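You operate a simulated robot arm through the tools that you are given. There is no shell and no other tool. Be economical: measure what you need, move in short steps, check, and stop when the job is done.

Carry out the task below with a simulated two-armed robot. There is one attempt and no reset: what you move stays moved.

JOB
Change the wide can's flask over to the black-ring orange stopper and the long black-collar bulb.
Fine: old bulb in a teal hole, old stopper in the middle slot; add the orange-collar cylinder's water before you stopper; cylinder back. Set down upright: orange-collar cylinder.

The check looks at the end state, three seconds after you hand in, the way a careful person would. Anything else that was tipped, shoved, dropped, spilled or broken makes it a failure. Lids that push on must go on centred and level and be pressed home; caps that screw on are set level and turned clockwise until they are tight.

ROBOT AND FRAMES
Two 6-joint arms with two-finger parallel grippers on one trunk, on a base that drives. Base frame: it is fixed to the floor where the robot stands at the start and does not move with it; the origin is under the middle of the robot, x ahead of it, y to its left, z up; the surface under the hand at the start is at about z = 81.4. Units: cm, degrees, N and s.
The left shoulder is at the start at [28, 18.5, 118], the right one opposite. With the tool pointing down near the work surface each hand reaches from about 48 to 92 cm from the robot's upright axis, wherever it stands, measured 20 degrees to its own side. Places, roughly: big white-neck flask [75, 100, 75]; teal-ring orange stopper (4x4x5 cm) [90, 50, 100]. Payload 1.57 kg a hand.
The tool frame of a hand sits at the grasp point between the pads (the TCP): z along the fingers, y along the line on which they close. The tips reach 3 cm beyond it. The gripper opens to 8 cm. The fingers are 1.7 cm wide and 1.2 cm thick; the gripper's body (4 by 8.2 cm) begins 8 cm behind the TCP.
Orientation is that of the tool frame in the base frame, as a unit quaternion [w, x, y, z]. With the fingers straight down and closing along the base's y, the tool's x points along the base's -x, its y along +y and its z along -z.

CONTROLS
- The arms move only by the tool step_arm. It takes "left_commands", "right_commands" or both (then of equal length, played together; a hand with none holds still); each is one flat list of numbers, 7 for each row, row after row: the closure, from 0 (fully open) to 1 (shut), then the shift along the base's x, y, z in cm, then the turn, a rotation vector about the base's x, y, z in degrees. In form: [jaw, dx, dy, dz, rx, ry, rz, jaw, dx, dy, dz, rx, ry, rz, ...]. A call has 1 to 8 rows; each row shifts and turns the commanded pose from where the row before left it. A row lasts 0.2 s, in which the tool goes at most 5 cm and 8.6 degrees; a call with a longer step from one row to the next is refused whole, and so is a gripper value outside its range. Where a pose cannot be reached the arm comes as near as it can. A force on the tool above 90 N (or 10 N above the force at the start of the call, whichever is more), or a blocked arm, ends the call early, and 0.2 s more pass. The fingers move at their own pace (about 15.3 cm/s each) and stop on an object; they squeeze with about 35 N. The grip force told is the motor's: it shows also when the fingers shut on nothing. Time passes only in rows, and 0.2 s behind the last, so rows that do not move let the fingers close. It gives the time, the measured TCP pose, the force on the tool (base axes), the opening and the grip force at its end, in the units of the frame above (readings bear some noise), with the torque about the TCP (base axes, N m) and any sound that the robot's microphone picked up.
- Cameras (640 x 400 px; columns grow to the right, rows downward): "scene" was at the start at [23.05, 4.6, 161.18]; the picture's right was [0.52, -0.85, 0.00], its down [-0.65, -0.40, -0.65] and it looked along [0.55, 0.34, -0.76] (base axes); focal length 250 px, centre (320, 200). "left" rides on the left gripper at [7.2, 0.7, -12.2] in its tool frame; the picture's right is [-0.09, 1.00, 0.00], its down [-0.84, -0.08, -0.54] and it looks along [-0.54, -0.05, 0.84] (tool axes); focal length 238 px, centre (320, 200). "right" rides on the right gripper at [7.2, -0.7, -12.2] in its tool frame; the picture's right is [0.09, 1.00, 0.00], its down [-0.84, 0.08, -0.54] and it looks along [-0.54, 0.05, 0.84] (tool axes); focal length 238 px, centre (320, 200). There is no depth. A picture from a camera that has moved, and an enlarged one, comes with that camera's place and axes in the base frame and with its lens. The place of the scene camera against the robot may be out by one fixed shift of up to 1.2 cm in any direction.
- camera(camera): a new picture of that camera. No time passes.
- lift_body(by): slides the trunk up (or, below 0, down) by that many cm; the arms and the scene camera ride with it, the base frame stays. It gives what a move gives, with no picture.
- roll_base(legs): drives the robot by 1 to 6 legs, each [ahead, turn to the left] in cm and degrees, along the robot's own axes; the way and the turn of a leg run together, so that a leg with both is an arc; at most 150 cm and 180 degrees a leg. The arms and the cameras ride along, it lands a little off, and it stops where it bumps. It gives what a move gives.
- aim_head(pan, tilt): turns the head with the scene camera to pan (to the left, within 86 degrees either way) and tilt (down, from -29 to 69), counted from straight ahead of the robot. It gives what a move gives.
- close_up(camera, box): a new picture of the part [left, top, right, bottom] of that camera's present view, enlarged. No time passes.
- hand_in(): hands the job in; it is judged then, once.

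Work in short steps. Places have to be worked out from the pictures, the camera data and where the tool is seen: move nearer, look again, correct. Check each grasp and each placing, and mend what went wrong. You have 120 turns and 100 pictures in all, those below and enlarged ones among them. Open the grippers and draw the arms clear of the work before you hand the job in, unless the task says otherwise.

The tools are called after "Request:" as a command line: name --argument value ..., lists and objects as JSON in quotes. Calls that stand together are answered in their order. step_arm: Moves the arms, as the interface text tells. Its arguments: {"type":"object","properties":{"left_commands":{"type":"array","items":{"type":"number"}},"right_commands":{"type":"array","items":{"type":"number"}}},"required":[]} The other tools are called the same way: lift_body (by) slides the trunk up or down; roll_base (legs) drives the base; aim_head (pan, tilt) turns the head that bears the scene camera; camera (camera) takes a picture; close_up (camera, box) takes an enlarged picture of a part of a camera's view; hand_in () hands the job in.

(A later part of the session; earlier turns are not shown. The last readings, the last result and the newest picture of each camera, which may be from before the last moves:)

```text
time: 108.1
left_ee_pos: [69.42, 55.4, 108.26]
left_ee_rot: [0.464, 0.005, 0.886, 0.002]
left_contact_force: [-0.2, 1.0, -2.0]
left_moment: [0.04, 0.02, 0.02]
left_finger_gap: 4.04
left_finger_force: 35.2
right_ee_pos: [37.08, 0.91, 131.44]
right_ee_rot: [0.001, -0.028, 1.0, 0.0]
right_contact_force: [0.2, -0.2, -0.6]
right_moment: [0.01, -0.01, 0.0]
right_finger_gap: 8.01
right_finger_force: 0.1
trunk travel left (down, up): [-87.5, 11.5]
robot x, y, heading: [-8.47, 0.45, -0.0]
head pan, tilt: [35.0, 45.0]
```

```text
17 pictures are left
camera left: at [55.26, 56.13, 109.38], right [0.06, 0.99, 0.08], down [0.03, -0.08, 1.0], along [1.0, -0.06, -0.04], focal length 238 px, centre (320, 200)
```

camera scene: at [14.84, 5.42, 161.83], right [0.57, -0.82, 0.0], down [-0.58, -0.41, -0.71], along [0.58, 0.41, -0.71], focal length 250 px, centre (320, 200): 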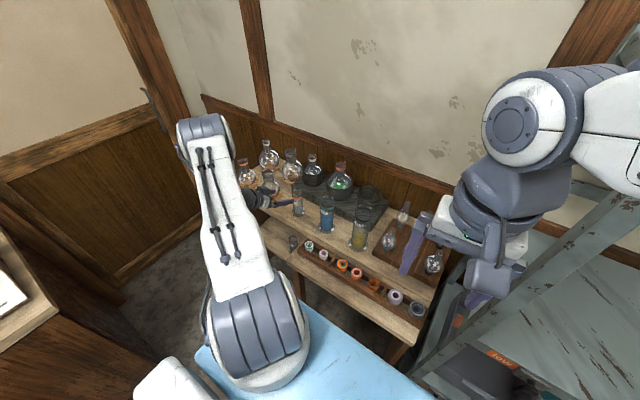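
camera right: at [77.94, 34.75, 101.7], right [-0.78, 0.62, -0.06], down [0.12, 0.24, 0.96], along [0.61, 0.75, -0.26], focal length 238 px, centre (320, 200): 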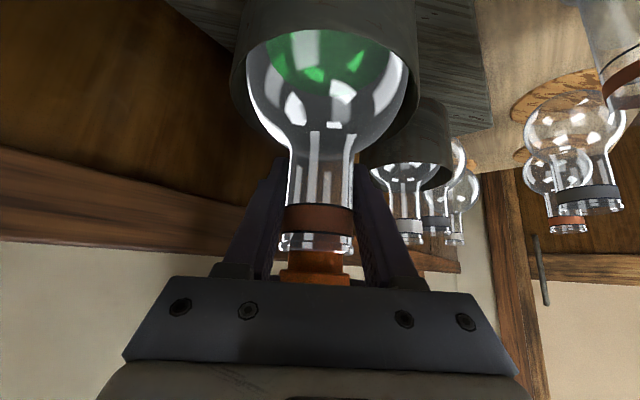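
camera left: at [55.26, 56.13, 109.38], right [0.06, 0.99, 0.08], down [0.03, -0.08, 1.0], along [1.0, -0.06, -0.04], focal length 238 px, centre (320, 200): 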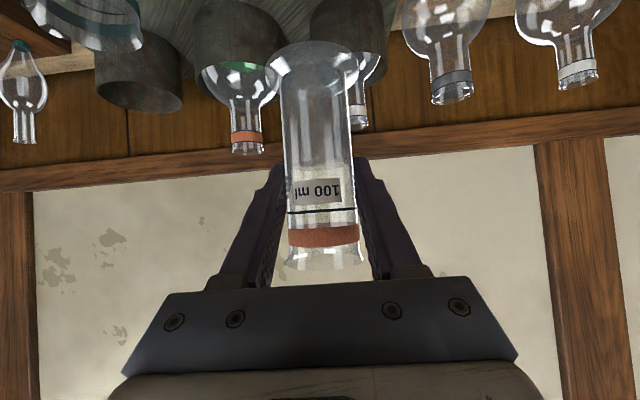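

Cylinder is held upright (≈2 N). Carry it high to beside the flask neck, at [86.4,51.5,108].

Request:
step_arm --left_commands '[1, 2.8, -0.3, 0, 0, 0, 0, 1, 2.8, -0.6, 0, 0, 0, 0, 1, 2.8, -0.7, 0, 0, 0, 0, 1, 2.8, -0.8, 0, 0, 0, 0, 1, 2.8, -0.8, 0, 0, 0, 0, 1, 3.0, -0.7, 0, 0, 0, 0]'

Request:
step_arm --left_commands '[1, 0, -0.145, -1.1, 8, 0, 0, 1, 0, -0.145, -1.1, 8, 0, 0, 1, 0, -0.145, -1.1, 8, 0, 0, 1, 0, -0.145, -1.1, 8, 0, 0]'

Request:
close_up --camera "scene" --box '[270, 120, 400, 220]'

```text
time: 109.5
left_ee_pos: [86.62, 51.48, 108.55]
left_ee_rot: [0.464, 0.004, 0.886, 0.001]
left_contact_force: [0.1, 0.5, -1.3]
left_moment: [-0.01, -0.01, -0.01]
left_finger_gap: 4.02
left_finger_force: 35.1
right_ee_pos: [37.32, 1.05, 131.52]
right_ee_rot: [0.0, -0.027, 1.0, 0.0]
right_contact_force: [-0.4, 0.0, 0.2]
right_moment: [0.0, -0.03, 0.01]
right_finger_gap: 7.99
right_finger_force: 0.1
trunk travel left (down, up): [-87.5, 11.5]
robot x, y, heading: [-8.06, 0.53, 0.2]
head pan, tilt: [35.0, 45.0]
```

```text
time: 110.5
left_ee_pos: [89.25, 53.63, 104.86]
left_ee_rot: [0.442, 0.135, 0.853, 0.241]
left_contact_force: [0.2, -1.1, -1.5]
left_moment: [-0.04, 0.03, 0.02]
left_finger_gap: 4.04
left_finger_force: 35.3
left hand out of reach, approached as far as the arm can: row 4
right_ee_pos: [37.05, 0.88, 131.39]
right_ee_rot: [0.0, -0.027, 1.0, 0.0]
right_contact_force: [-0.2, 0.2, -0.2]
right_moment: [0.0, -0.03, -0.02]
right_finger_gap: 8.0
right_finger_force: 0.0
trunk travel left (down, up): [-87.5, 11.5]
robot x, y, heading: [-7.95, 0.25, 0.4]
head pan, tilt: [35.0, 45.0]
```

```text
4.00 times, centred on (335, 170) of scene
camera zoom: at [14.82, 5.41, 161.84], right [0.57, -0.82, 0.0], down [-0.58, -0.41, -0.71], along [0.58, 0.41, -0.71], focal length 1001 px, centre (260, 320)
```

zoom: 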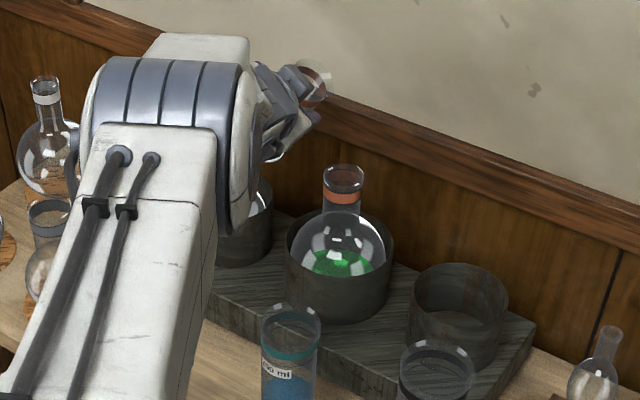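

Tilting this way nears the wrist singularity. I level the cylinder again, and will pour from the other side (cylinder at −y, tilting toward +y), which bends the wrist away from it.

Request:
step_arm --left_commands '[1, -0.69, -0.5, 1.3, -7.9, 0, 0, 1, -0.69, -0.5, 1.3, -7.9, 0, 0, 1, -0.69, -0.5, 1.3, -7.9, 0, 0, 1, -0.69, -0.5, 1.3, -7.9, 0, 0]'

Request:
step_arm --left_commands '[1, 0, 0, 1, 0, 0, 0, 1, 0, -3, 0, 0, 0, 0, 1, 0, -3, 0, 0, 0, 0, 1, 0, -3, 0, 0, 0, 0, 1, 0, -3, 0, 0, 0, 0]'

```text
time: 111.5
left_ee_pos: [86.66, 51.55, 110.31]
left_ee_rot: [0.463, 0.007, 0.886, 0.004]
left_contact_force: [0.0, 0.8, -1.0]
left_moment: [-0.01, -0.03, -0.01]
left_finger_gap: 4.04
left_finger_force: 34.9
right_ee_pos: [37.18, 0.95, 131.4]
right_ee_rot: [0.001, -0.026, 1.0, 0.0]
right_contact_force: [-0.4, -0.3, -0.5]
right_moment: [-0.02, 0.01, -0.01]
right_finger_gap: 8.01
right_finger_force: 0.1
trunk travel left (down, up): [-87.5, 11.5]
robot x, y, heading: [-8.28, 0.03, 0.2]
head pan, tilt: [35.0, 45.0]
```

```text
time: 112.7
left_ee_pos: [86.64, 39.47, 111.12]
left_ee_rot: [0.464, 0.007, 0.886, 0.004]
left_contact_force: [0.3, 0.1, -0.6]
left_moment: [0.0, -0.02, 0.02]
left_finger_gap: 4.05
left_finger_force: 34.8
right_ee_pos: [37.18, 0.92, 131.48]
right_ee_rot: [0.001, -0.027, 1.0, 0.001]
right_contact_force: [-0.8, -0.3, -0.4]
right_moment: [-0.01, 0.02, 0.01]
right_finger_gap: 8.01
right_finger_force: 0.0
trunk travel left (down, up): [-87.5, 11.5]
robot x, y, heading: [-8.65, 0.1, 0.0]
head pan, tilt: [35.0, 45.0]
```

Now tilt toward +y in six 8° steps while lowering, ending with the lip just above the neck.

Request:
step_arm --left_commands '[1, -0.2, 0.03, -1.5, -8, 0, 0, 1, 0, 0.03, -1.5, -8, 0, 0, 1, 0, 0.03, -1.5, -8, 0, 0, 1, 0, 0.03, -1.5, -8, 0, 0, 1, 0, 0.03, -1.5, -8, 0, 0]'

Request:
close_up --camera "scene" --box '[270, 120, 400, 220]'

```text
time: 113.9
left_ee_pos: [86.34, 39.82, 103.7]
left_ee_rot: [0.437, -0.153, 0.834, -0.3]
left_contact_force: [0.2, -0.7, -0.5]
left_moment: [0.04, -0.02, 0.0]
left_finger_gap: 4.01
left_finger_force: 34.8
right_ee_pos: [37.1, 0.92, 131.46]
right_ee_rot: [0.001, -0.027, 1.0, 0.0]
right_contact_force: [0.5, 0.1, 1.1]
right_moment: [0.0, 0.0, 0.02]
right_finger_gap: 7.98
right_finger_force: 0.0
trunk travel left (down, up): [-87.5, 11.5]
robot x, y, heading: [-8.31, 0.34, 0.3]
head pan, tilt: [35.0, 45.0]
```

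```text
4.00 times, centred on (335, 170) of scene
camera zoom: at [14.85, 5.43, 161.83], right [0.57, -0.82, 0.0], down [-0.58, -0.41, -0.71], along [0.58, 0.41, -0.71], focal length 1001 px, centre (260, 320)
```

zoom: 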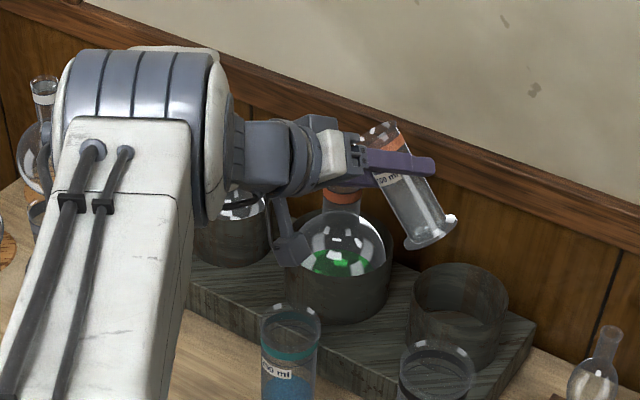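

Tilt goes smoothly here. Continue to about 64° with the lip held over the neck, then look.

Request:
step_arm --left_commands '[1, 0, -0.15, -2.1, -8, 0, 0, 1, 0, -0.12, 0.7, -8, 0, 0, 1, 0, 0, 0, 0, 0, 0, 1, 0, -0.03, 0.7, -8, 0, 0, 1, 0, 0, 0, 0, 0, 0]'

Request:
close_up --camera "scene" --box '[300, 130, 380, 200]'

Request:
camera --camera "left"

```text
time: 115.1
left_ee_pos: [86.45, 39.41, 102.9]
left_ee_rot: [0.397, -0.241, 0.754, -0.465]
left_contact_force: [0.0, 0.3, -1.9]
left_moment: [0.08, 0.01, 0.01]
left_finger_gap: 4.0
left_finger_force: 35.1
right_ee_pos: [37.16, 0.96, 131.45]
right_ee_rot: [0.0, -0.027, 1.0, 0.0]
right_contact_force: [0.7, 0.0, -0.4]
right_moment: [0.02, 0.04, 0.0]
right_finger_gap: 8.0
right_finger_force: 0.1
trunk travel left (down, up): [-87.5, 11.5]
robot x, y, heading: [-7.77, 0.08, 0.2]
head pan, tilt: [35.0, 45.0]
```

```text
5.71 times, centred on (340, 165) of scene
camera zoom: at [14.86, 5.44, 161.83], right [0.57, -0.82, 0.0], down [-0.58, -0.41, -0.71], along [0.58, 0.41, -0.71], focal length 1430 px, centre (206, 400)
```

zoom: 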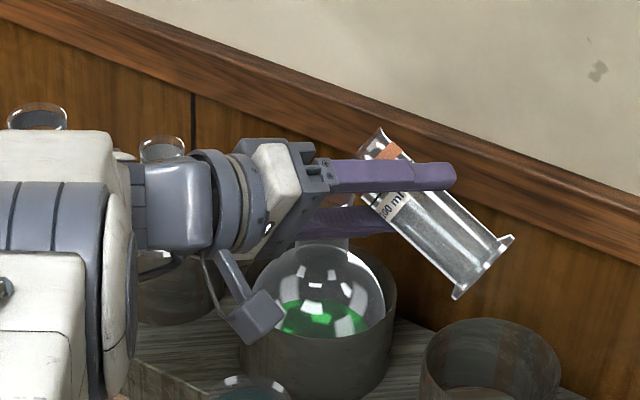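

```text
13 pictures are left
camera left: at [72.22, 40.78, 102.76], right [0.06, 0.51, -0.86], down [0.03, 0.86, 0.52], along [1.0, -0.06, 0.04], focal length 238 px, centre (320, 200)
```

left: 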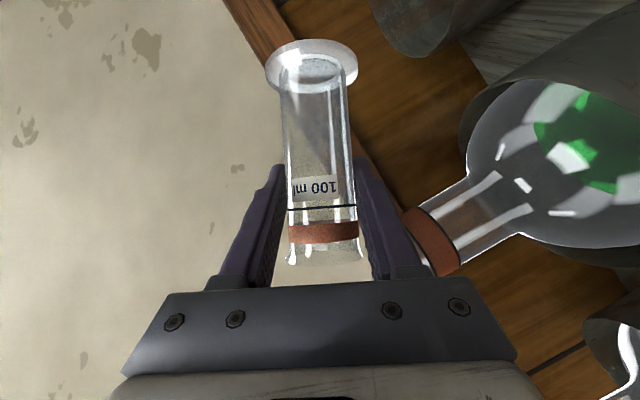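

Geometry confirmed: lip at ≈(44.3,103.2), neck centre ≈(45.3,100.6). Continue the pour to ~96° with slow pauses.

Request:
step_arm --left_commands '[1, 0, 0.28, 0.5, -8, 0, 0, 1, 0, 0, 0, 0, 0, 0, 1, 0, 0.16, 0.6, -8, 0, 0, 1, 0, 0, 0, 0, 0, 0, 1, 0, 0.26, 0.6, -8, 0, 0, 1, 0, 0, 0, 0, 0, 0, 1, 0, 0.34, 0.59, -8, 0, 0, 1, 0, 0, 0, 0, 0, 0]'

Request:
camera --camera "left"

```text
time: 116.9
left_ee_pos: [85.24, 39.65, 105.96]
left_ee_rot: [-0.314, 0.339, -0.596, 0.657]
left_contact_force: [-0.3, 0.1, -0.7]
left_moment: [0.03, 0.03, 0.03]
left_finger_gap: 4.01
left_finger_force: 34.9
left hand out of reach, approached as far as the arm can: row 3, 5, 7
right_ee_pos: [37.17, 0.94, 131.47]
right_ee_rot: [0.001, -0.026, 1.0, 0.001]
right_contact_force: [-0.7, -0.4, 0.4]
right_moment: [0.0, 0.03, -0.01]
right_finger_gap: 8.02
right_finger_force: 0.0
trunk travel left (down, up): [-87.5, 11.5]
robot x, y, heading: [-8.32, -0.04, 0.0]
head pan, tilt: [35.0, 45.0]
```

```text
12 pictures are left
camera left: at [70.97, 40.71, 105.11], right [0.06, -0.02, -1.0], down [0.03, 1.0, -0.01], along [1.0, -0.03, 0.06], focal length 238 px, centre (320, 200)
```

left: 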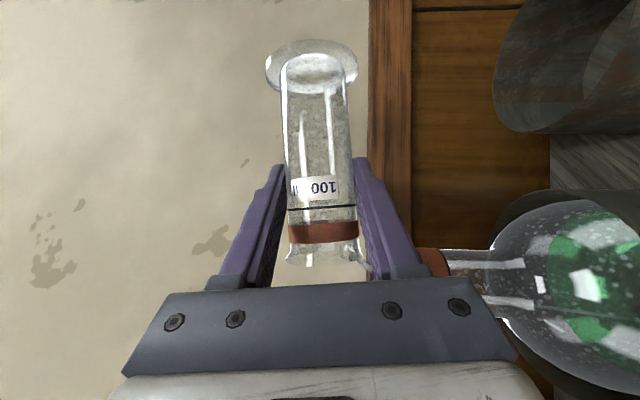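

Water is flowing, but the hand drifted to x=85.2. Correct the position over the neck (+1.1 x, +0.8 y, −0.4 z) without more tilt.

Request:
step_arm --left_commands '[1, 1.1, 0.8, -0.4, 0, 0, 0, 1, 0, 0, 0, 0, 0, 0]'

Request:
close_up --camera "scene" --box '[300, 130, 380, 200]'

```text
time: 117.5
left_ee_pos: [85.11, 39.75, 105.89]
left_ee_rot: [-0.315, 0.34, -0.596, 0.655]
left_contact_force: [0.5, -0.5, -0.6]
left_moment: [-0.01, -0.01, -0.02]
left_finger_gap: 4.03
left_finger_force: 34.8
left hand out of reach, approached as far as the arm can: row 1
right_ee_pos: [37.13, 0.91, 131.46]
right_ee_rot: [0.001, -0.027, 1.0, 0.0]
right_contact_force: [0.8, 0.3, 0.1]
right_moment: [0.0, 0.0, -0.01]
right_finger_gap: 7.97
right_finger_force: 0.0
trunk travel left (down, up): [-87.5, 11.5]
robot x, y, heading: [-8.51, 0.14, 0.2]
head pan, tilt: [35.0, 45.0]
```

```text
5.71 times, centred on (340, 165) of scene
camera zoom: at [14.84, 5.43, 161.83], right [0.57, -0.82, 0.0], down [-0.58, -0.41, -0.71], along [0.58, 0.41, -0.71], focal length 1430 px, centre (206, 400)
```

zoom: 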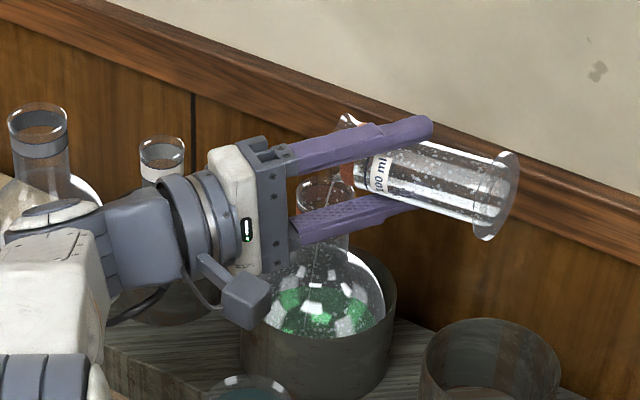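

The stream falls into the neck. Let it drain a moment at this tilt.

Request:
step_arm --left_commands '[1, 0, 0, 0, 0, 0, 0, 1, 0, 0, 0, 0, 0, 0, 1, 0, 0, 0, 0, 0, 0, 1, 0, 0, 0, 0, 0, 0, 1, 0, 0, 0, 0, 0, 0, 1, 0, 0, 0, 0, 0, 0, 1, 0, 0, 0, 0, 0, 0, 1, 0, 0, 0, 0, 0, 0]'

Request:
step_arm --left_commands '[1, -0.3, 0.1, 0.3, -6, 0, 0, 1, 0, 0, 0, 0, 0, 0, 1, 0, 0, 0, 0, 0, 0, 1, 0, 0, 0, 0, 0, 0, 1, 0, 0, 0, 0, 0, 0, 1, 0, 0, 0, 0, 0, 0]'

Request:
close_up --camera "scene" --box '[300, 130, 380, 200]'

```text
time: 119.3
left_ee_pos: [85.25, 39.68, 105.87]
left_ee_rot: [-0.315, 0.34, -0.597, 0.655]
left_contact_force: [0.0, 0.0, -0.9]
left_moment: [0.03, 0.04, -0.04]
left_finger_gap: 4.02
left_finger_force: 34.7
right_ee_pos: [37.22, 1.0, 131.38]
right_ee_rot: [0.001, -0.027, 1.0, 0.0]
right_contact_force: [-0.1, -0.3, 0.0]
right_moment: [0.03, 0.0, -0.03]
right_finger_gap: 8.0
right_finger_force: 0.1
trunk travel left (down, up): [-87.5, 11.5]
robot x, y, heading: [-8.13, 0.06, 0.2]
head pan, tilt: [35.0, 45.0]
```

```text
time: 120.7
left_ee_pos: [84.8, 39.74, 106.25]
left_ee_rot: [-0.298, 0.356, -0.561, 0.686]
left_contact_force: [-0.1, -1.2, -0.4]
left_moment: [0.02, 0.02, -0.01]
left_finger_gap: 4.04
left_finger_force: 35.3
right_ee_pos: [37.13, 0.89, 131.44]
right_ee_rot: [0.001, -0.026, 1.0, 0.0]
right_contact_force: [-0.2, -0.5, 0.3]
right_moment: [0.02, -0.01, -0.01]
right_finger_gap: 7.99
right_finger_force: 0.0
trunk travel left (down, up): [-87.5, 11.5]
robot x, y, heading: [-8.24, 0.1, -0.1]
head pan, tilt: [35.0, 45.0]
```

```text
5.71 times, centred on (340, 165) of scene
camera zoom: at [14.84, 5.43, 161.83], right [0.57, -0.82, 0.0], down [-0.58, -0.41, -0.71], along [0.58, 0.41, -0.71], focal length 1430 px, centre (206, 400)
```

zoom: 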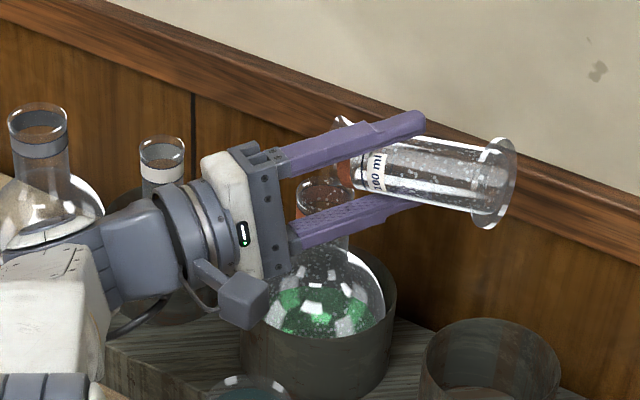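

The hand has crept to x=84.8, too near the neck's edge; untilt at once to stop any drip, centring again.

Request:
step_arm --left_commands '[1, 0.4, 0.1, 0, 8, 0, 0, 1, 0.4, -0.1, -0.3, 8, 0, 0, 1, 0.4, -0.1, -0.3, 8, 0, 0, 1, 0.4, -0.2, 0, 8, 0, 0]'

Request:
camera --camera "left"

```text
time: 121.7
left_ee_pos: [86.47, 39.52, 105.63]
left_ee_rot: [0.384, -0.261, 0.729, -0.503]
left_contact_force: [0.1, 0.3, -1.3]
left_moment: [0.0, -0.01, 0.01]
left_finger_gap: 4.03
left_finger_force: 34.6
right_ee_pos: [37.19, 1.1, 131.42]
right_ee_rot: [0.001, -0.027, 1.0, 0.0]
right_contact_force: [0.0, 0.3, 1.0]
right_moment: [0.02, -0.03, 0.0]
right_finger_gap: 8.01
right_finger_force: 0.2
trunk travel left (down, up): [-87.5, 11.5]
robot x, y, heading: [-8.03, 0.1, 0.0]
head pan, tilt: [35.0, 45.0]
```

```text
9 pictures are left
camera left: at [72.19, 40.79, 105.3], right [0.06, 0.43, -0.9], down [0.03, 0.9, 0.43], along [1.0, -0.05, 0.04], focal length 238 px, centre (320, 200)
```

left: 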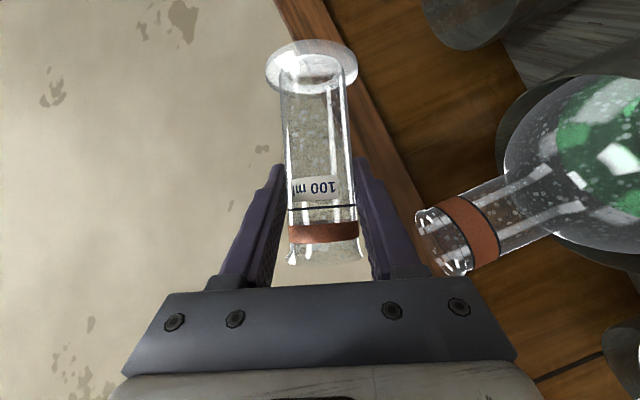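

Only wet droplets remain visible in both; the drops cling inside the neck. To drain the last safely I step the arm back 5 cm, drive the base 5 cm ahead for more reach, and tilt once more, centred on the neck.

Request:
step_arm --left_commands '[1, -2.5, 0, 0, 0, 0, 0, 1, -2.5, 0, 0, 0, 0, 0]'

Request:
roll_base --legs '[[5, 0]]'

```text
time: 122.3
left_ee_pos: [81.52, 39.67, 105.65]
left_ee_rot: [0.383, -0.26, 0.729, -0.504]
left_contact_force: [1.4, -0.6, -0.4]
left_moment: [0.01, 0.01, 0.0]
left_finger_gap: 4.03
left_finger_force: 34.9
right_ee_pos: [37.15, 0.87, 131.4]
right_ee_rot: [0.001, -0.027, 1.0, 0.0]
right_contact_force: [0.9, 0.5, -0.2]
right_moment: [0.0, 0.01, 0.02]
right_finger_gap: 7.96
right_finger_force: 0.0
trunk travel left (down, up): [-87.5, 11.5]
robot x, y, heading: [-8.56, 0.33, 0.2]
head pan, tilt: [35.0, 45.0]
```

```text
time: 123.2
left_ee_pos: [86.46, 39.74, 105.54]
left_ee_rot: [0.383, -0.26, 0.729, -0.504]
left_contact_force: [0.0, -0.1, -0.6]
left_moment: [0.02, 0.05, 0.01]
left_finger_gap: 4.0
left_finger_force: 35.0
right_ee_pos: [42.26, 0.95, 131.38]
right_ee_rot: [0.002, -0.027, 1.0, 0.0]
right_contact_force: [-0.1, -0.7, -0.1]
right_moment: [-0.01, -0.04, 0.03]
right_finger_gap: 7.99
right_finger_force: 0.1
trunk travel left (down, up): [-87.5, 11.5]
robot x, y, heading: [-3.29, -0.08, -0.0]
head pan, tilt: [35.0, 45.0]
```

Positioned at x=86.46. Tilt again to ~109° with the lip over the neck, hold, then return.

Request:
step_arm --left_commands '[1, 0, 0.4, -0.2, -8, 0, 0, 1, 0, 0.4, 0.2, -8, 0, 0, 1, 0, 0.4, 0.2, -8, 0, 0, 1, 0, 0.4, 0.3, -8, 0, 0, 1, 0, 0.3, 0.3, -8, 0, 0]'

Request:
step_arm --left_commands '[1, 0, 0, 0, 0, 0, 0, 1, 0, 0, 0, 0, 0, 0, 1, 0, 0, 0, 0, 0, 0, 1, 0, 0, 0, 0, 0, 0, 1, 0, 0, 0, 0, 0, 0, 1, 0, 0, 0, 0, 0, 0, 1, 0, 0, 0, 0, 0, 0]'

Request:
close_up --camera "scene" --box '[270, 140, 390, 220]'

```text
time: 124.4
left_ee_pos: [86.43, 41.61, 106.44]
left_ee_rot: [-0.27, 0.376, -0.512, 0.723]
left_contact_force: [0.3, 0.2, -1.2]
left_moment: [0.05, 0.01, -0.01]
left_finger_gap: 4.01
left_finger_force: 35.0
right_ee_pos: [42.25, 0.98, 131.52]
right_ee_rot: [0.001, -0.027, 1.0, -0.001]
right_contact_force: [0.3, 0.7, -0.6]
right_moment: [0.04, 0.02, 0.0]
right_finger_gap: 8.04
right_finger_force: 0.1
trunk travel left (down, up): [-87.5, 11.5]
robot x, y, heading: [-3.14, 0.17, -0.0]
head pan, tilt: [35.0, 45.0]
```

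```text
time: 126.0
left_ee_pos: [86.54, 41.64, 106.43]
left_ee_rot: [-0.272, 0.377, -0.512, 0.723]
left_contact_force: [0.1, 1.2, -1.0]
left_moment: [0.05, -0.03, 0.01]
left_finger_gap: 4.0
left_finger_force: 35.6
right_ee_pos: [42.27, 0.95, 131.38]
right_ee_rot: [0.001, -0.029, 1.0, -0.001]
right_contact_force: [-0.9, -0.4, 0.3]
right_moment: [0.0, -0.01, 0.02]
right_finger_gap: 7.99
right_finger_force: 0.0
trunk travel left (down, up): [-87.5, 11.5]
robot x, y, heading: [-3.26, -0.02, 0.1]
head pan, tilt: [35.0, 45.0]
```

```text
5.00 times, centred on (330, 180) of scene
camera zoom: at [19.91, 5.45, 161.83], right [0.58, -0.82, 0.0], down [-0.58, -0.41, -0.71], along [0.58, 0.41, -0.71], focal length 1251 px, centre (270, 300)
```

zoom: 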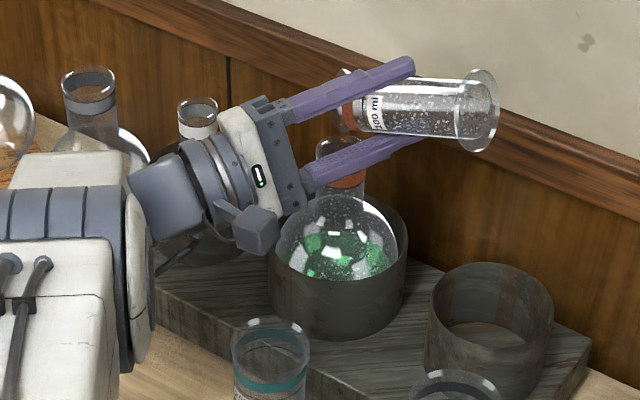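

No drips outside are visible, and only droplets remain in the cylinder. Turn it upright again while lifting.

Request:
step_arm --left_commands '[1, 0, -0.3, 0, 7.8, 0, 0, 1, 0, -0.3, 0, 7.8, 0, 0, 1, 0, -0.3, 0, 7.8, 0, 0, 1, 0, -0.3, 0.3, 7.8, 0, 0, 1, 0, -0.3, 0.5, 7.8, 0, 0, 1, 0, -0.3, 0.5, 7.8, 0, 0, 1, 0, 0, 0.5, 7.8, 0, 0]'

Request:
step_arm --left_commands '[1, 0, 0, 0.8, 7.8, 0, 0, 1, 0, 0, 0.8, 7.8, 0, 0, 1, 0, 0, 0.5, 7.8, 0, 0, 1, 0, 0, 0.5, 7.8, 0, 0, 1, 0, 0, 0.2, 7.8, 0, 0, 1, 0, 0, 0.2, 7.8, 0, 0, 1, 0, 0, 0, 7.8, 0, 0]'

Request:
step_arm --left_commands '[1, -2.4, 2.2, 0.3, 0, 0, 0, 1, -2.4, 2.2, 0, 0, 0, 0, 1, -2.4, 2.3, 0, 0, 0, 0, 1, -2.4, 2.3, 0, 0, 0, 0, 1, -2.4, 2.3, 0, 0, 0, 0, 1, -2.4, 2.3, 0, 0, 0, 0, 1, -2.5, 2.3, 0, 0, 0, 0]'

```text
time: 127.6
left_ee_pos: [86.51, 39.87, 108.28]
left_ee_rot: [0.413, -0.209, 0.787, -0.407]
left_contact_force: [-0.4, -0.1, -0.3]
left_moment: [0.04, -0.03, 0.03]
left_finger_gap: 4.05
left_finger_force: 35.2
right_ee_pos: [42.22, 1.1, 131.42]
right_ee_rot: [0.001, -0.028, 1.0, 0.0]
right_contact_force: [0.5, 0.4, 0.1]
right_moment: [0.01, 0.07, 0.01]
right_finger_gap: 7.98
right_finger_force: 0.0
trunk travel left (down, up): [-87.5, 11.5]
robot x, y, heading: [-3.54, -0.14, 0.1]
head pan, tilt: [35.0, 45.0]
```

```text
time: 129.2
left_ee_pos: [86.48, 39.92, 111.39]
left_ee_rot: [0.464, 0.004, 0.886, -0.001]
left_contact_force: [-0.1, -0.1, -0.5]
left_moment: [0.0, 0.01, 0.0]
left_finger_gap: 4.02
left_finger_force: 35.4
right_ee_pos: [42.11, 1.05, 131.44]
right_ee_rot: [0.001, -0.027, 1.0, -0.001]
right_contact_force: [-0.3, -0.4, 0.2]
right_moment: [-0.01, 0.02, 0.0]
right_finger_gap: 8.01
right_finger_force: 0.0
trunk travel left (down, up): [-87.5, 11.5]
robot x, y, heading: [-2.96, 0.28, 0.3]
head pan, tilt: [35.0, 45.0]
```

```text
time: 130.8
left_ee_pos: [69.76, 55.63, 111.5]
left_ee_rot: [0.464, 0.003, 0.886, -0.001]
left_contact_force: [-0.8, -0.8, -1.2]
left_moment: [0.02, 0.01, -0.01]
left_finger_gap: 4.02
left_finger_force: 35.5
right_ee_pos: [42.23, 1.01, 131.32]
right_ee_rot: [0.001, -0.028, 1.0, 0.0]
right_contact_force: [-0.2, -0.8, -0.5]
right_moment: [-0.02, -0.01, 0.03]
right_finger_gap: 7.99
right_finger_force: 0.0
trunk travel left (down, up): [-87.5, 11.5]
robot x, y, heading: [-3.29, 0.19, 0.0]
head pan, tilt: [35.0, 45.0]
```

Upright and above its old spot. Lower it to the table (grasp height was z=86.44).

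Request:
step_arm --left_commands '[1, -0.25, -0.15, -4.4, 0, 0, 0, 1, 0, 0, -4.4, 0, 0, 0, 1, 0, 0, -4.4, 0, 0, 0, 1, 0, 0, -4.4, 0, 0, 0, 1, 0, 0, -4.4, 0, 0, 0, 1, 0, 0, -1.4, 0, 0, 0, 1, 0, 0, -0.9, 0, 0, 0]'

Request:
step_arm --left_commands '[1, 0, 0, -0.3, 0, 0, 0, 1, 0, 0, -0.2, 0, 0, 0, 1, 0, 0, -0.15, 0, 0, 0]'

```text
time: 132.4
left_ee_pos: [69.38, 55.68, 87.72]
left_ee_rot: [0.466, 0.004, 0.885, 0.0]
left_contact_force: [-3.3, -2.6, 17.7]
left_moment: [-0.33, 0.54, 0.01]
left_finger_gap: 4.03
left_finger_force: 35.4
right_ee_pos: [42.05, 0.87, 131.53]
right_ee_rot: [0.002, -0.028, 1.0, 0.001]
right_contact_force: [0.0, 0.0, 1.2]
right_moment: [-0.02, 0.01, -0.03]
right_finger_gap: 8.01
right_finger_force: 0.1
trunk travel left (down, up): [-87.5, 11.5]
robot x, y, heading: [-3.07, -0.15, 0.2]
head pan, tilt: [35.0, 45.0]
```

```text
time: 133.2
left_ee_pos: [69.47, 55.65, 87.03]
left_ee_rot: [0.466, 0.004, 0.885, 0.0]
left_contact_force: [1.8, 1.5, 27.7]
left_moment: [-0.13, -0.37, 0.0]
left_finger_gap: 4.03
left_finger_force: 34.5
right_ee_pos: [42.25, 1.05, 131.5]
right_ee_rot: [0.002, -0.027, 1.0, -0.001]
right_contact_force: [0.1, -0.2, -0.2]
right_moment: [-0.04, 0.0, 0.01]
right_finger_gap: 8.02
right_finger_force: 0.1
trunk travel left (down, up): [-87.5, 11.5]
robot x, y, heading: [-3.41, -0.06, 0.1]
head pan, tilt: [35.0, 45.0]
```

Contact felt; the cylinder stands on the table. Open the fingers and look before withdrawing.

Request:
step_arm --left_commands '[1, 0, 0, 0.2, 0, 0, 0, 0.5, 0, 0, 0, 0, 0, 0, 0, 0, 0, 0, 0, 0, 0, 0, 0, 0, 0, 0, 0, 0]'

Request:
camera --camera "left"

```text
time: 134.2
left_ee_pos: [69.35, 55.55, 86.64]
left_ee_rot: [0.463, 0.004, 0.886, -0.002]
left_contact_force: [0.8, -0.3, -0.5]
left_moment: [-0.01, -0.01, 0.02]
left_finger_gap: 7.99
left_finger_force: 0.0
right_ee_pos: [42.17, 0.85, 131.32]
right_ee_rot: [0.0, -0.028, 1.0, 0.0]
right_contact_force: [0.3, -0.6, 0.3]
right_moment: [0.01, 0.01, 0.0]
right_finger_gap: 8.02
right_finger_force: 0.0
trunk travel left (down, up): [-87.5, 11.5]
robot x, y, heading: [-2.71, -0.05, 0.1]
head pan, tilt: [35.0, 45.0]
```

```text
7 pictures are left
camera left: at [55.18, 56.32, 87.77], right [0.06, 1.0, 0.08], down [0.03, -0.08, 1.0], along [1.0, -0.06, -0.04], focal length 238 px, centre (320, 200)
```

left: 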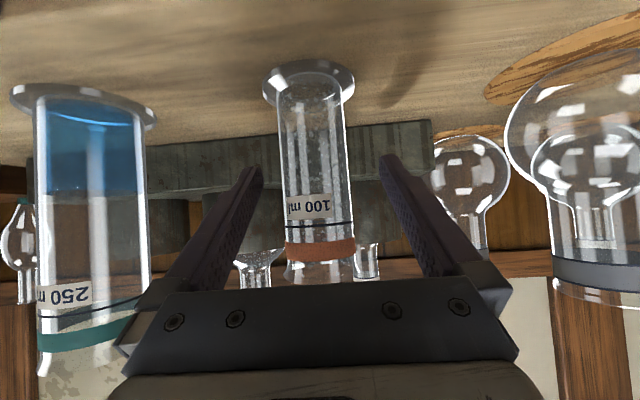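

Cylinder stands upright in its place. Withdraw, rise, and turn the hand back to pointing down.

Request:
step_arm --left_commands '[0, -2.47, 0, 1.71, 0, 0, 0, 0, -2.47, 0, 1.71, 0, 0, 0, 0, -2.47, 0, 1.71, 0, 0, 0, 0, 0, 0, 4.5, 0, 0, 0, 0, 0, 0, 4.5, 0, 0, 0, 0, 0, 0, 4.5, 0, 0, 0]'

Request:
step_arm --left_commands '[0, 0, -2, 1, 0, 7.85, 0, 0, 0, -2, 1, 0, 7.85, 0, 0, 0, -2, 1, 0, 7.85, 0, 0, 0, -2, 1, 0, 7.85, 0, 0, 0, -2, 1, 0, 7.85, 0, 0, 0, -2, 1, 0, 7.85, 0, 0, 0, -2, 1, 0, 7.85, 0]'

Request:
step_arm --left_commands '[0, -0.9, -4.1, 0, 0, 0, 0, 0, -0.9, -4.1, 0, 0, 0, 0, 0, -0.9, -4.1, 0, 0, 0, 0, 0, -0.9, -4.1, 0, 0, 0, 0, 0, -0.9, -4.1, 0, 0, 0, 0, 0, -0.9, -4.1, 0, 0, 0, 0, 0.425, -0.9, -4.1, 0, 0, 0, 0]'

```text
time: 135.6
left_ee_pos: [61.99, 55.3, 105.17]
left_ee_rot: [0.463, 0.004, 0.886, -0.003]
left_contact_force: [-0.4, -0.7, 0.4]
left_moment: [0.0, -0.01, -0.02]
left_finger_gap: 8.0
left_finger_force: 0.0
right_ee_pos: [42.3, 1.03, 131.37]
right_ee_rot: [0.001, -0.028, 1.0, 0.0]
right_contact_force: [0.5, 0.6, 0.3]
right_moment: [0.04, 0.0, -0.02]
right_finger_gap: 7.98
right_finger_force: 0.0
trunk travel left (down, up): [-87.5, 11.5]
robot x, y, heading: [-3.26, 0.05, 0.3]
head pan, tilt: [35.0, 45.0]
```

```text
time: 137.2
left_ee_pos: [61.84, 41.66, 112.43]
left_ee_rot: [0.002, 0.003, 1.0, -0.002]
left_contact_force: [-0.2, 1.1, -0.2]
left_moment: [0.04, 0.0, 0.02]
left_finger_gap: 8.02
left_finger_force: 0.1
right_ee_pos: [42.15, 0.88, 131.37]
right_ee_rot: [0.0, -0.028, 1.0, 0.0]
right_contact_force: [0.7, 0.3, -0.1]
right_moment: [-0.02, -0.01, -0.01]
right_finger_gap: 7.99
right_finger_force: 0.0
trunk travel left (down, up): [-87.5, 11.5]
robot x, y, heading: [-2.88, 0.2, 0.1]
head pan, tilt: [35.0, 45.0]
```

```text
time: 138.8
left_ee_pos: [55.36, 12.88, 112.49]
left_ee_rot: [0.003, 0.002, 1.0, -0.003]
left_contact_force: [-0.1, -0.3, 0.9]
left_moment: [0.0, 0.02, 0.03]
left_finger_gap: 4.61
left_finger_force: 0.0
right_ee_pos: [42.25, 1.01, 131.36]
right_ee_rot: [0.001, -0.028, 1.0, 0.0]
right_contact_force: [-0.3, -0.4, -0.1]
right_moment: [-0.02, -0.02, 0.0]
right_finger_gap: 8.02
right_finger_force: 0.1
trunk travel left (down, up): [-87.5, 11.5]
robot x, y, heading: [-3.15, 0.52, 0.2]
head pan, tilt: [35.0, 45.0]
```

Above the black-ring stopper. Lower to z≈94.5 and take one look for alignment.

Request:
step_arm --left_commands '[0.425, 0.55, 0, -4.5, 0, 0, 0, 0.425, 0, 0, -4.5, 0, 0, 0, 0.425, 0, 0, -4.5, 0, 0, 0, 0.425, 0, 0, -4.5, 0, 0, 0]'

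Request:
camera --camera "left"

```text
time: 139.8
left_ee_pos: [56.17, 12.79, 94.25]
left_ee_rot: [0.004, 0.002, 1.0, -0.002]
left_contact_force: [0.8, -0.1, -0.6]
left_moment: [0.0, 0.01, 0.01]
left_finger_gap: 4.59
left_finger_force: 0.0
right_ee_pos: [42.27, 0.97, 131.44]
right_ee_rot: [0.001, -0.028, 1.0, 0.0]
right_contact_force: [0.8, -0.8, -0.2]
right_moment: [0.0, -0.03, 0.02]
right_finger_gap: 7.99
right_finger_force: 0.0
trunk travel left (down, up): [-87.5, 11.5]
robot x, y, heading: [-3.2, -0.24, 0.1]
head pan, tilt: [35.0, 45.0]
```

```text
6 pictures are left
camera left: at [48.88, 13.7, 106.44], right [0.1, 1.0, 0.0], down [0.83, -0.08, 0.55], along [0.54, -0.06, -0.84], focal length 238 px, centre (320, 200)
```

left: 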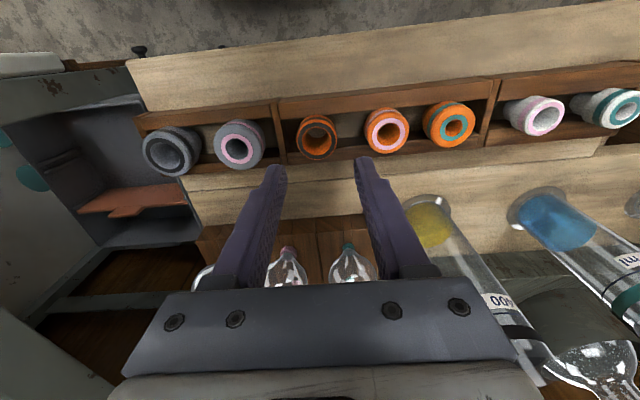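

Stopper at ≈[55.7,12.65]. Descend to TCP z≈86.2 and close.

Request:
step_arm --left_commands '[0.425, -0.4, -0.1, -3, 0, 0, 0, 0.425, 0, 0, -3, 0, 0, 0, 0.425, 0, 0, -2, 0, 0, 0, 1, 0, 0, 0, 0, 0, 0, 1, 0, 0, 0, 0, 0, 0, 1, 0, 0, 0, 0, 0, 0]'

Request:
step_arm --left_commands '[1, 0, 0, 1, 0, 0, 0, 1, 0, 0, 2, 0, 0, 0, 1, 0, 0, 3, 0, 0, 0, 1, 0, 0, 4, 0, 0, 0, 1, 0, 0, 4, 0, 0, 0, 1, 0, 0, 4, 0, 0, 0, 1, 0, 0, 4, 0, 0, 0, 1, 0, 0, 4, 0, 0, 0]'

```text
time: 141.2
left_ee_pos: [55.81, 12.78, 86.5]
left_ee_rot: [0.004, 0.003, 1.0, -0.003]
left_contact_force: [-0.4, -1.9, 11.7]
left_moment: [-0.08, -0.06, -0.01]
left_finger_gap: 3.57
left_finger_force: 35.3
right_ee_pos: [42.21, 0.86, 131.45]
right_ee_rot: [0.002, -0.028, 1.0, -0.001]
right_contact_force: [0.1, 0.2, 0.5]
right_moment: [0.03, 0.0, 0.01]
right_finger_gap: 7.99
right_finger_force: 0.1
trunk travel left (down, up): [-87.5, 11.5]
robot x, y, heading: [-2.92, 0.15, -0.0]
head pan, tilt: [35.0, 45.0]
```

```text
time: 143.0
left_ee_pos: [55.92, 12.65, 112.33]
left_ee_rot: [0.002, 0.003, 1.0, -0.002]
left_contact_force: [0.4, -0.3, -0.4]
left_moment: [-0.05, 0.0, 0.02]
left_finger_gap: 3.61
left_finger_force: 34.9
right_ee_pos: [42.21, 1.06, 131.52]
right_ee_rot: [0.001, -0.028, 1.0, 0.0]
right_contact_force: [-0.5, -0.2, 0.2]
right_moment: [-0.03, 0.03, 0.02]
right_finger_gap: 7.99
right_finger_force: 0.1
trunk travel left (down, up): [-87.5, 11.5]
robot x, y, heading: [-3.33, 0.32, 0.2]
head pan, tilt: [35.0, 45.0]
```

Stopper held. Drive ahead 12 cm so the left arm reaches the flask, and move the stopper above the neck.

Request:
roll_base --legs '[[12, 0]]'

Request:
step_arm --left_commands '[1, 0, 0, 3, 0, 0, 0, 1, 2.6, 4, 0, 0, 0, 0, 1, 2.6, 4, 0, 0, 0, 0, 1, 2.6, 4, 0, 0, 0, 0, 1, 2.6, 4, 0, 0, 0, 0, 1, 2.6, 4, 0, 0, 0, 0, 1, 2.6, 4, 0, 0, 0, 0, 1, 2.6, 4, 0, 0, 0, 0]'

```text
time: 144.2
left_ee_pos: [67.91, 12.72, 112.27]
left_ee_rot: [0.003, 0.003, 1.0, -0.002]
left_contact_force: [0.4, -0.1, -0.4]
left_moment: [-0.02, 0.01, 0.0]
left_finger_gap: 3.59
left_finger_force: 34.7
right_ee_pos: [54.1, 1.02, 131.43]
right_ee_rot: [0.002, -0.027, 1.0, 0.0]
right_contact_force: [0.2, 0.5, 1.0]
right_moment: [0.01, -0.01, 0.0]
right_finger_gap: 8.03
right_finger_force: 0.0
trunk travel left (down, up): [-87.5, 11.5]
robot x, y, heading: [8.8, 0.37, 0.1]
head pan, tilt: [35.0, 45.0]
```

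```text
time: 146.0
left_ee_pos: [85.88, 40.74, 115.58]
left_ee_rot: [0.002, 0.003, 1.0, -0.003]
left_contact_force: [-0.2, 0.0, -0.4]
left_moment: [-0.02, 0.02, 0.03]
left_finger_gap: 3.58
left_finger_force: 35.5
right_ee_pos: [54.17, 0.99, 131.45]
right_ee_rot: [0.001, -0.027, 1.0, -0.001]
right_contact_force: [0.0, 0.4, -0.3]
right_moment: [0.0, -0.01, 0.0]
right_finger_gap: 7.99
right_finger_force: 0.1
trunk travel left (down, up): [-87.5, 11.5]
robot x, y, heading: [8.76, 0.28, 0.0]
head pan, tilt: [35.0, 45.0]
```

Request:
step_arm --left_commands '[1, 0.3, 2.2, 0, 0, 0, 0, 1, 0.3, 2.25, 0, 0, 0, 0, 1, 0, 0, -3.8, 0, 0, 0, 1, 0, 0, -3.6, 0, 0, 0]'

Request:
close_up --camera "scene" --box '[290, 150, 370, 220]'

Request:
close_up --camera "left" --box '[250, 70, 390, 210]'

```text
time: 147.0
left_ee_pos: [86.61, 45.22, 107.9]
left_ee_rot: [0.002, 0.002, 1.0, -0.004]
left_contact_force: [0.8, 0.0, 0.0]
left_moment: [-0.01, -0.02, 0.0]
left_finger_gap: 3.6
left_finger_force: 35.2
right_ee_pos: [54.29, 1.04, 131.37]
right_ee_rot: [0.001, -0.027, 1.0, 0.0]
right_contact_force: [-0.1, -0.8, 0.1]
right_moment: [-0.03, 0.04, 0.0]
right_finger_gap: 8.03
right_finger_force: 0.0
trunk travel left (down, up): [-87.5, 11.5]
robot x, y, heading: [8.37, 0.03, -0.1]
head pan, tilt: [35.0, 45.0]
```

```text
5.71 times, centred on (330, 185) of scene
camera zoom: at [31.92, 5.46, 161.83], right [0.58, -0.82, 0.0], down [-0.58, -0.41, -0.71], along [0.58, 0.41, -0.71], focal length 1430 px, centre (263, 286)
```

zoom: 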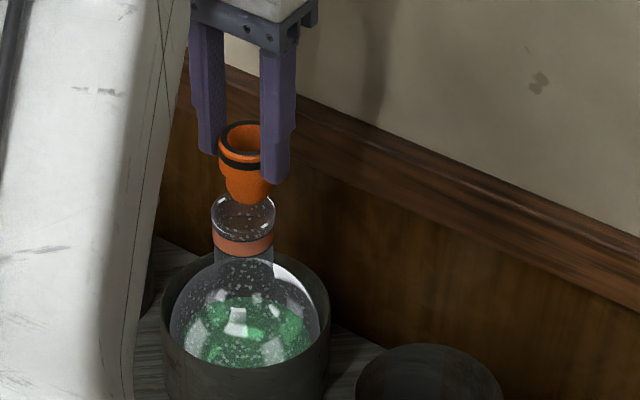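

```text
2.86 times, centred on (320, 140) of left
camera zoom: at [79.25, 45.9, 119.97], right [0.1, 1.0, -0.01], down [0.83, -0.08, 0.55], along [0.54, -0.06, -0.84], focal length 681 px, centre (320, 371)
```

zoom: 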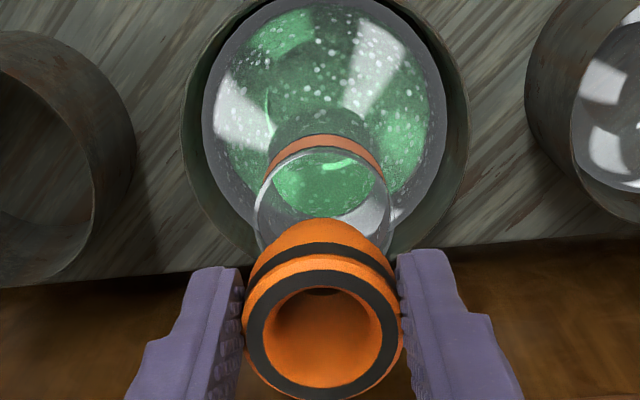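

Neck centre ≈[86.25,45.25]; shift −0.3 in x and lower the stopper slowly into the neck.

Request:
step_arm --left_commands '[1, -0.3, 0.05, -0.8, 0, 0, 0, 1, 0, 0, -0.6, 0, 0, 0, 1, 0, 0, -0.6, 0, 0, 0, 1, 0, 0, -0.5, 0, 0, 0, 1, 0, 0, -0.4, 0, 0, 0, 1, 0, 0, -0.3, 0, 0, 0]'

```text
time: 148.4
left_ee_pos: [86.36, 45.37, 104.61]
left_ee_rot: [0.002, 0.003, 1.0, -0.002]
left_contact_force: [-1.0, 0.4, 1.0]
left_moment: [0.01, 0.01, -0.04]
left_finger_gap: 3.6
left_finger_force: 35.0
right_ee_pos: [54.25, 0.94, 131.37]
right_ee_rot: [0.001, -0.027, 1.0, 0.0]
right_contact_force: [-1.2, 0.1, -0.1]
right_moment: [0.02, 0.01, 0.04]
right_finger_gap: 8.03
right_finger_force: 0.0
trunk travel left (down, up): [-87.5, 11.5]
robot x, y, heading: [9.22, 0.21, 0.1]
head pan, tilt: [35.0, 45.0]
```

No resistance yet: it slides into the neck centrally. Press on in small steps.

Request:
step_arm --left_commands '[1, 0, 0, -0.3, 0, 0, 0, 1, 0, 0, -0.3, 0, 0, 0, 1, 0, 0, -0.3, 0, 0, 0, 1, 0, 0, -0.3, 0, 0, 0, 1, 0, 0, 0, 0, 0, 0]'

```text
time: 149.6
left_ee_pos: [86.52, 45.23, 104.31]
left_ee_rot: [0.011, 0.002, 1.0, 0.0]
left_contact_force: [-9.0, -0.3, 57.2]
left_moment: [-0.06, 0.23, 0.02]
left_finger_gap: 3.59
left_finger_force: 35.1
right_ee_pos: [53.94, 0.87, 131.58]
right_ee_rot: [0.002, -0.028, 1.0, 0.0]
right_contact_force: [0.4, -1.5, 0.4]
right_moment: [0.02, 0.01, -0.01]
right_finger_gap: 7.99
right_finger_force: 0.1
trunk travel left (down, up): [-87.5, 11.5]
robot x, y, heading: [8.68, -0.01, 0.1]
head pan, tilt: [35.0, 45.0]
```

57 N at z=104.3, near the expected seat (104.0). One further push.

Request:
step_arm --left_commands '[1, 0, 0, -0.3, 0, 0, 0, 1, 0, 0, -0.2, 0, 0, 0, 1, 0, 0, 0, 0, 0, 0]'

Request:
close_up --camera "scene" --box '[290, 150, 370, 220]'

```text
time: 150.4
left_ee_pos: [86.54, 45.18, 104.07]
left_ee_rot: [0.011, 0.003, 1.0, 0.002]
left_contact_force: [-8.4, -4.0, 66.0]
left_moment: [-0.71, 0.02, -0.11]
left_finger_gap: 3.59
left_finger_force: 35.1
right_ee_pos: [53.93, 0.77, 131.69]
right_ee_rot: [0.003, -0.027, 1.0, 0.0]
right_contact_force: [-0.3, -1.0, -0.5]
right_moment: [0.01, -0.01, 0.01]
right_finger_gap: 7.99
right_finger_force: 0.0
trunk travel left (down, up): [-87.5, 11.5]
robot x, y, heading: [8.88, 0.26, 0.3]
head pan, tilt: [35.0, 45.0]
```

```text
5.71 times, centred on (330, 185) of scene
camera zoom: at [31.53, 5.24, 161.92], right [0.58, -0.82, 0.0], down [-0.58, -0.41, -0.71], along [0.58, 0.41, -0.71], focal length 1430 px, centre (263, 286)
```

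zoom: 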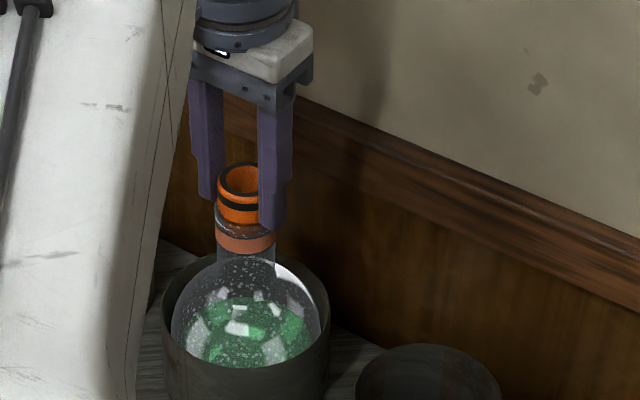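

It looks home and level (66 N). Ease the load, open, rise.

Request:
step_arm --left_commands '[1, 0, 0, 0.25, 0, 0, 0, 0.45, 0, 0, 0.4, 0, 0, 0, 0.3, 0, 0, 0.2, 0, 0, 0, 0.3, 0, 0, 0, 0, 0, 0]'

Request:
step_arm --left_commands '[0.3, 0, 0, 2, 0, 0, 0, 0.3, 0, 0, 4, 0, 0, 0, 0.3, 0, 0, 4, 0, 0, 0, 0, 0, -4, 2.5, 0, 0, 0, 0, 0, -4.5, 0, 0, 0, 0, 0, 0, -4.5, 0, 0, 0, 0, 0, 0, -4.5, 0, 0, 0, 0, 0, 0, -4.5, 0, 0, 0, 0]'

```text
time: 151.4
left_ee_pos: [86.29, 45.26, 104.08]
left_ee_rot: [0.005, 0.002, 1.0, -0.002]
left_contact_force: [2.7, 5.2, 25.1]
left_moment: [-0.49, -0.11, -0.13]
left_finger_gap: 5.14
left_finger_force: 0.1
right_ee_pos: [54.16, 0.85, 131.44]
right_ee_rot: [0.001, -0.028, 1.0, 0.0]
right_contact_force: [0.1, 0.7, -0.2]
right_moment: [0.0, -0.01, -0.02]
right_finger_gap: 8.01
right_finger_force: 0.0
trunk travel left (down, up): [-87.5, 11.5]
robot x, y, heading: [8.77, 0.07, 0.2]
head pan, tilt: [35.0, 45.0]
```

```text
time: 153.2
left_ee_pos: [86.04, 23.14, 116.2]
left_ee_rot: [0.002, 0.002, 1.0, -0.003]
left_contact_force: [-0.5, 0.3, 0.5]
left_moment: [0.0, 0.03, 0.0]
left_finger_gap: 7.97
left_finger_force: 0.1
right_ee_pos: [54.25, 1.01, 131.56]
right_ee_rot: [0.002, -0.028, 1.0, -0.001]
right_contact_force: [0.0, -0.8, 0.2]
right_moment: [-0.02, -0.03, 0.02]
right_finger_gap: 8.02
right_finger_force: 0.1
trunk travel left (down, up): [-87.5, 11.5]
robot x, y, heading: [8.51, 0.31, 0.2]
head pan, tilt: [35.0, 45.0]
```

Stopper set. Move the right hand a bit aside, and bring the left over the long black-collar bulb at ≈[84.5,−0.6], tube top z≈98.2.

Request:
step_arm --right_commands '[0, 2, -3, 0, 0, 0, 0, 0, 2, -3, 0, 0, 0, 0]'

Request:
step_arm --left_commands '[0, -0.3, -4.2, 0, 0, 0, 0, 0, -0.3, -4.2, 0, 0, 0, 0, 0, -0.3, -4.2, 0, 0, 0, 0, 0, -0.3, -4.2, 0, 0, 0, 0, 0, -0.3, -4.2, 0, 0, 0, 0, 0.3, 0, -2.7, -3, 0, 0, 0, 0.375, 0, 0, -4.7, 0, 0, 0]'

Request:
camera --camera "left"

```text
time: 153.8
left_ee_pos: [86.12, 23.2, 115.98]
left_ee_rot: [0.002, 0.003, 1.0, -0.003]
left_contact_force: [0.4, -0.4, 0.2]
left_moment: [0.01, -0.05, 0.0]
left_finger_gap: 8.01
left_finger_force: 0.0
right_ee_pos: [58.29, -5.03, 131.43]
right_ee_rot: [0.002, -0.027, 1.0, 0.0]
right_contact_force: [0.0, -0.5, 0.6]
right_moment: [0.0, -0.02, 0.0]
right_finger_gap: 8.02
right_finger_force: 0.0
trunk travel left (down, up): [-87.5, 11.5]
robot x, y, heading: [8.94, 0.22, 0.2]
head pan, tilt: [35.0, 45.0]
```

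```text
time: 155.4
left_ee_pos: [84.73, -0.62, 108.75]
left_ee_rot: [0.002, 0.003, 1.0, -0.003]
left_contact_force: [0.3, -0.3, 0.8]
left_moment: [0.02, 0.01, -0.02]
left_finger_gap: 4.99
left_finger_force: 0.1
right_ee_pos: [58.39, -4.9, 131.3]
right_ee_rot: [0.001, -0.026, 1.0, 0.0]
right_contact_force: [-0.2, -0.1, -0.1]
right_moment: [-0.04, 0.01, 0.0]
right_finger_gap: 8.01
right_finger_force: 0.2
trunk travel left (down, up): [-87.5, 11.5]
robot x, y, heading: [8.87, 0.75, -0.0]
head pan, tilt: [35.0, 45.0]
```

```text
2 pictures are left
camera left: at [77.51, 0.21, 120.96], right [0.1, 1.0, -0.01], down [0.83, -0.08, 0.55], along [0.54, -0.06, -0.84], focal length 238 px, centre (320, 200)
```

left: 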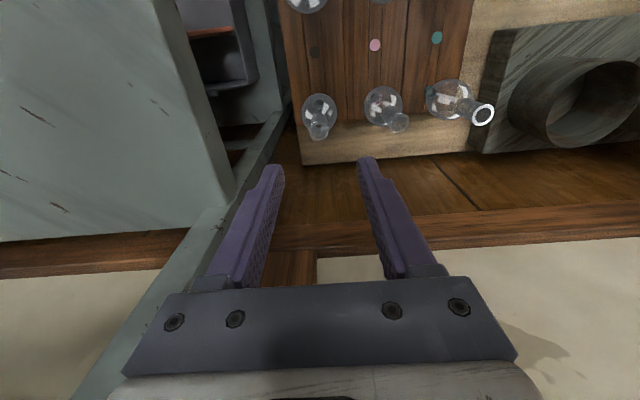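

Tube top ≈[84.25,−0.75]. Descend to TCP z≈97.4 in controlled steps and grip.

Request:
step_arm --left_commands '[0.375, -0.45, -0.1, -3, 0, 0, 0, 0.375, 0, 0, -3, 0, 0, 0, 0.375, 0, 0, -3, 0, 0, 0, 0.375, 0, 0, -2.3, 0, 0, 0, 1, 0, 0, 0, 0, 0, 0, 1, 0, 0, 0, 0, 0, 0, 1, 0, 0, 0, 0, 0, 0]'

```text
time: 157.0
left_ee_pos: [84.54, -0.75, 97.37]
left_ee_rot: [0.003, 0.003, 1.0, -0.003]
left_contact_force: [0.1, 0.4, -0.1]
left_moment: [0.05, -0.01, 0.03]
left_finger_gap: 1.64
left_finger_force: 32.1
right_ee_pos: [58.45, -4.97, 131.49]
right_ee_rot: [0.0, -0.027, 1.0, 0.001]
right_contact_force: [-0.4, 0.0, 0.0]
right_moment: [0.0, -0.01, -0.01]
right_finger_gap: 8.02
right_finger_force: 0.0
trunk travel left (down, up): [-87.5, 11.5]
robot x, y, heading: [8.55, 0.09, -0.0]
head pan, tilt: [35.0, 45.0]
```

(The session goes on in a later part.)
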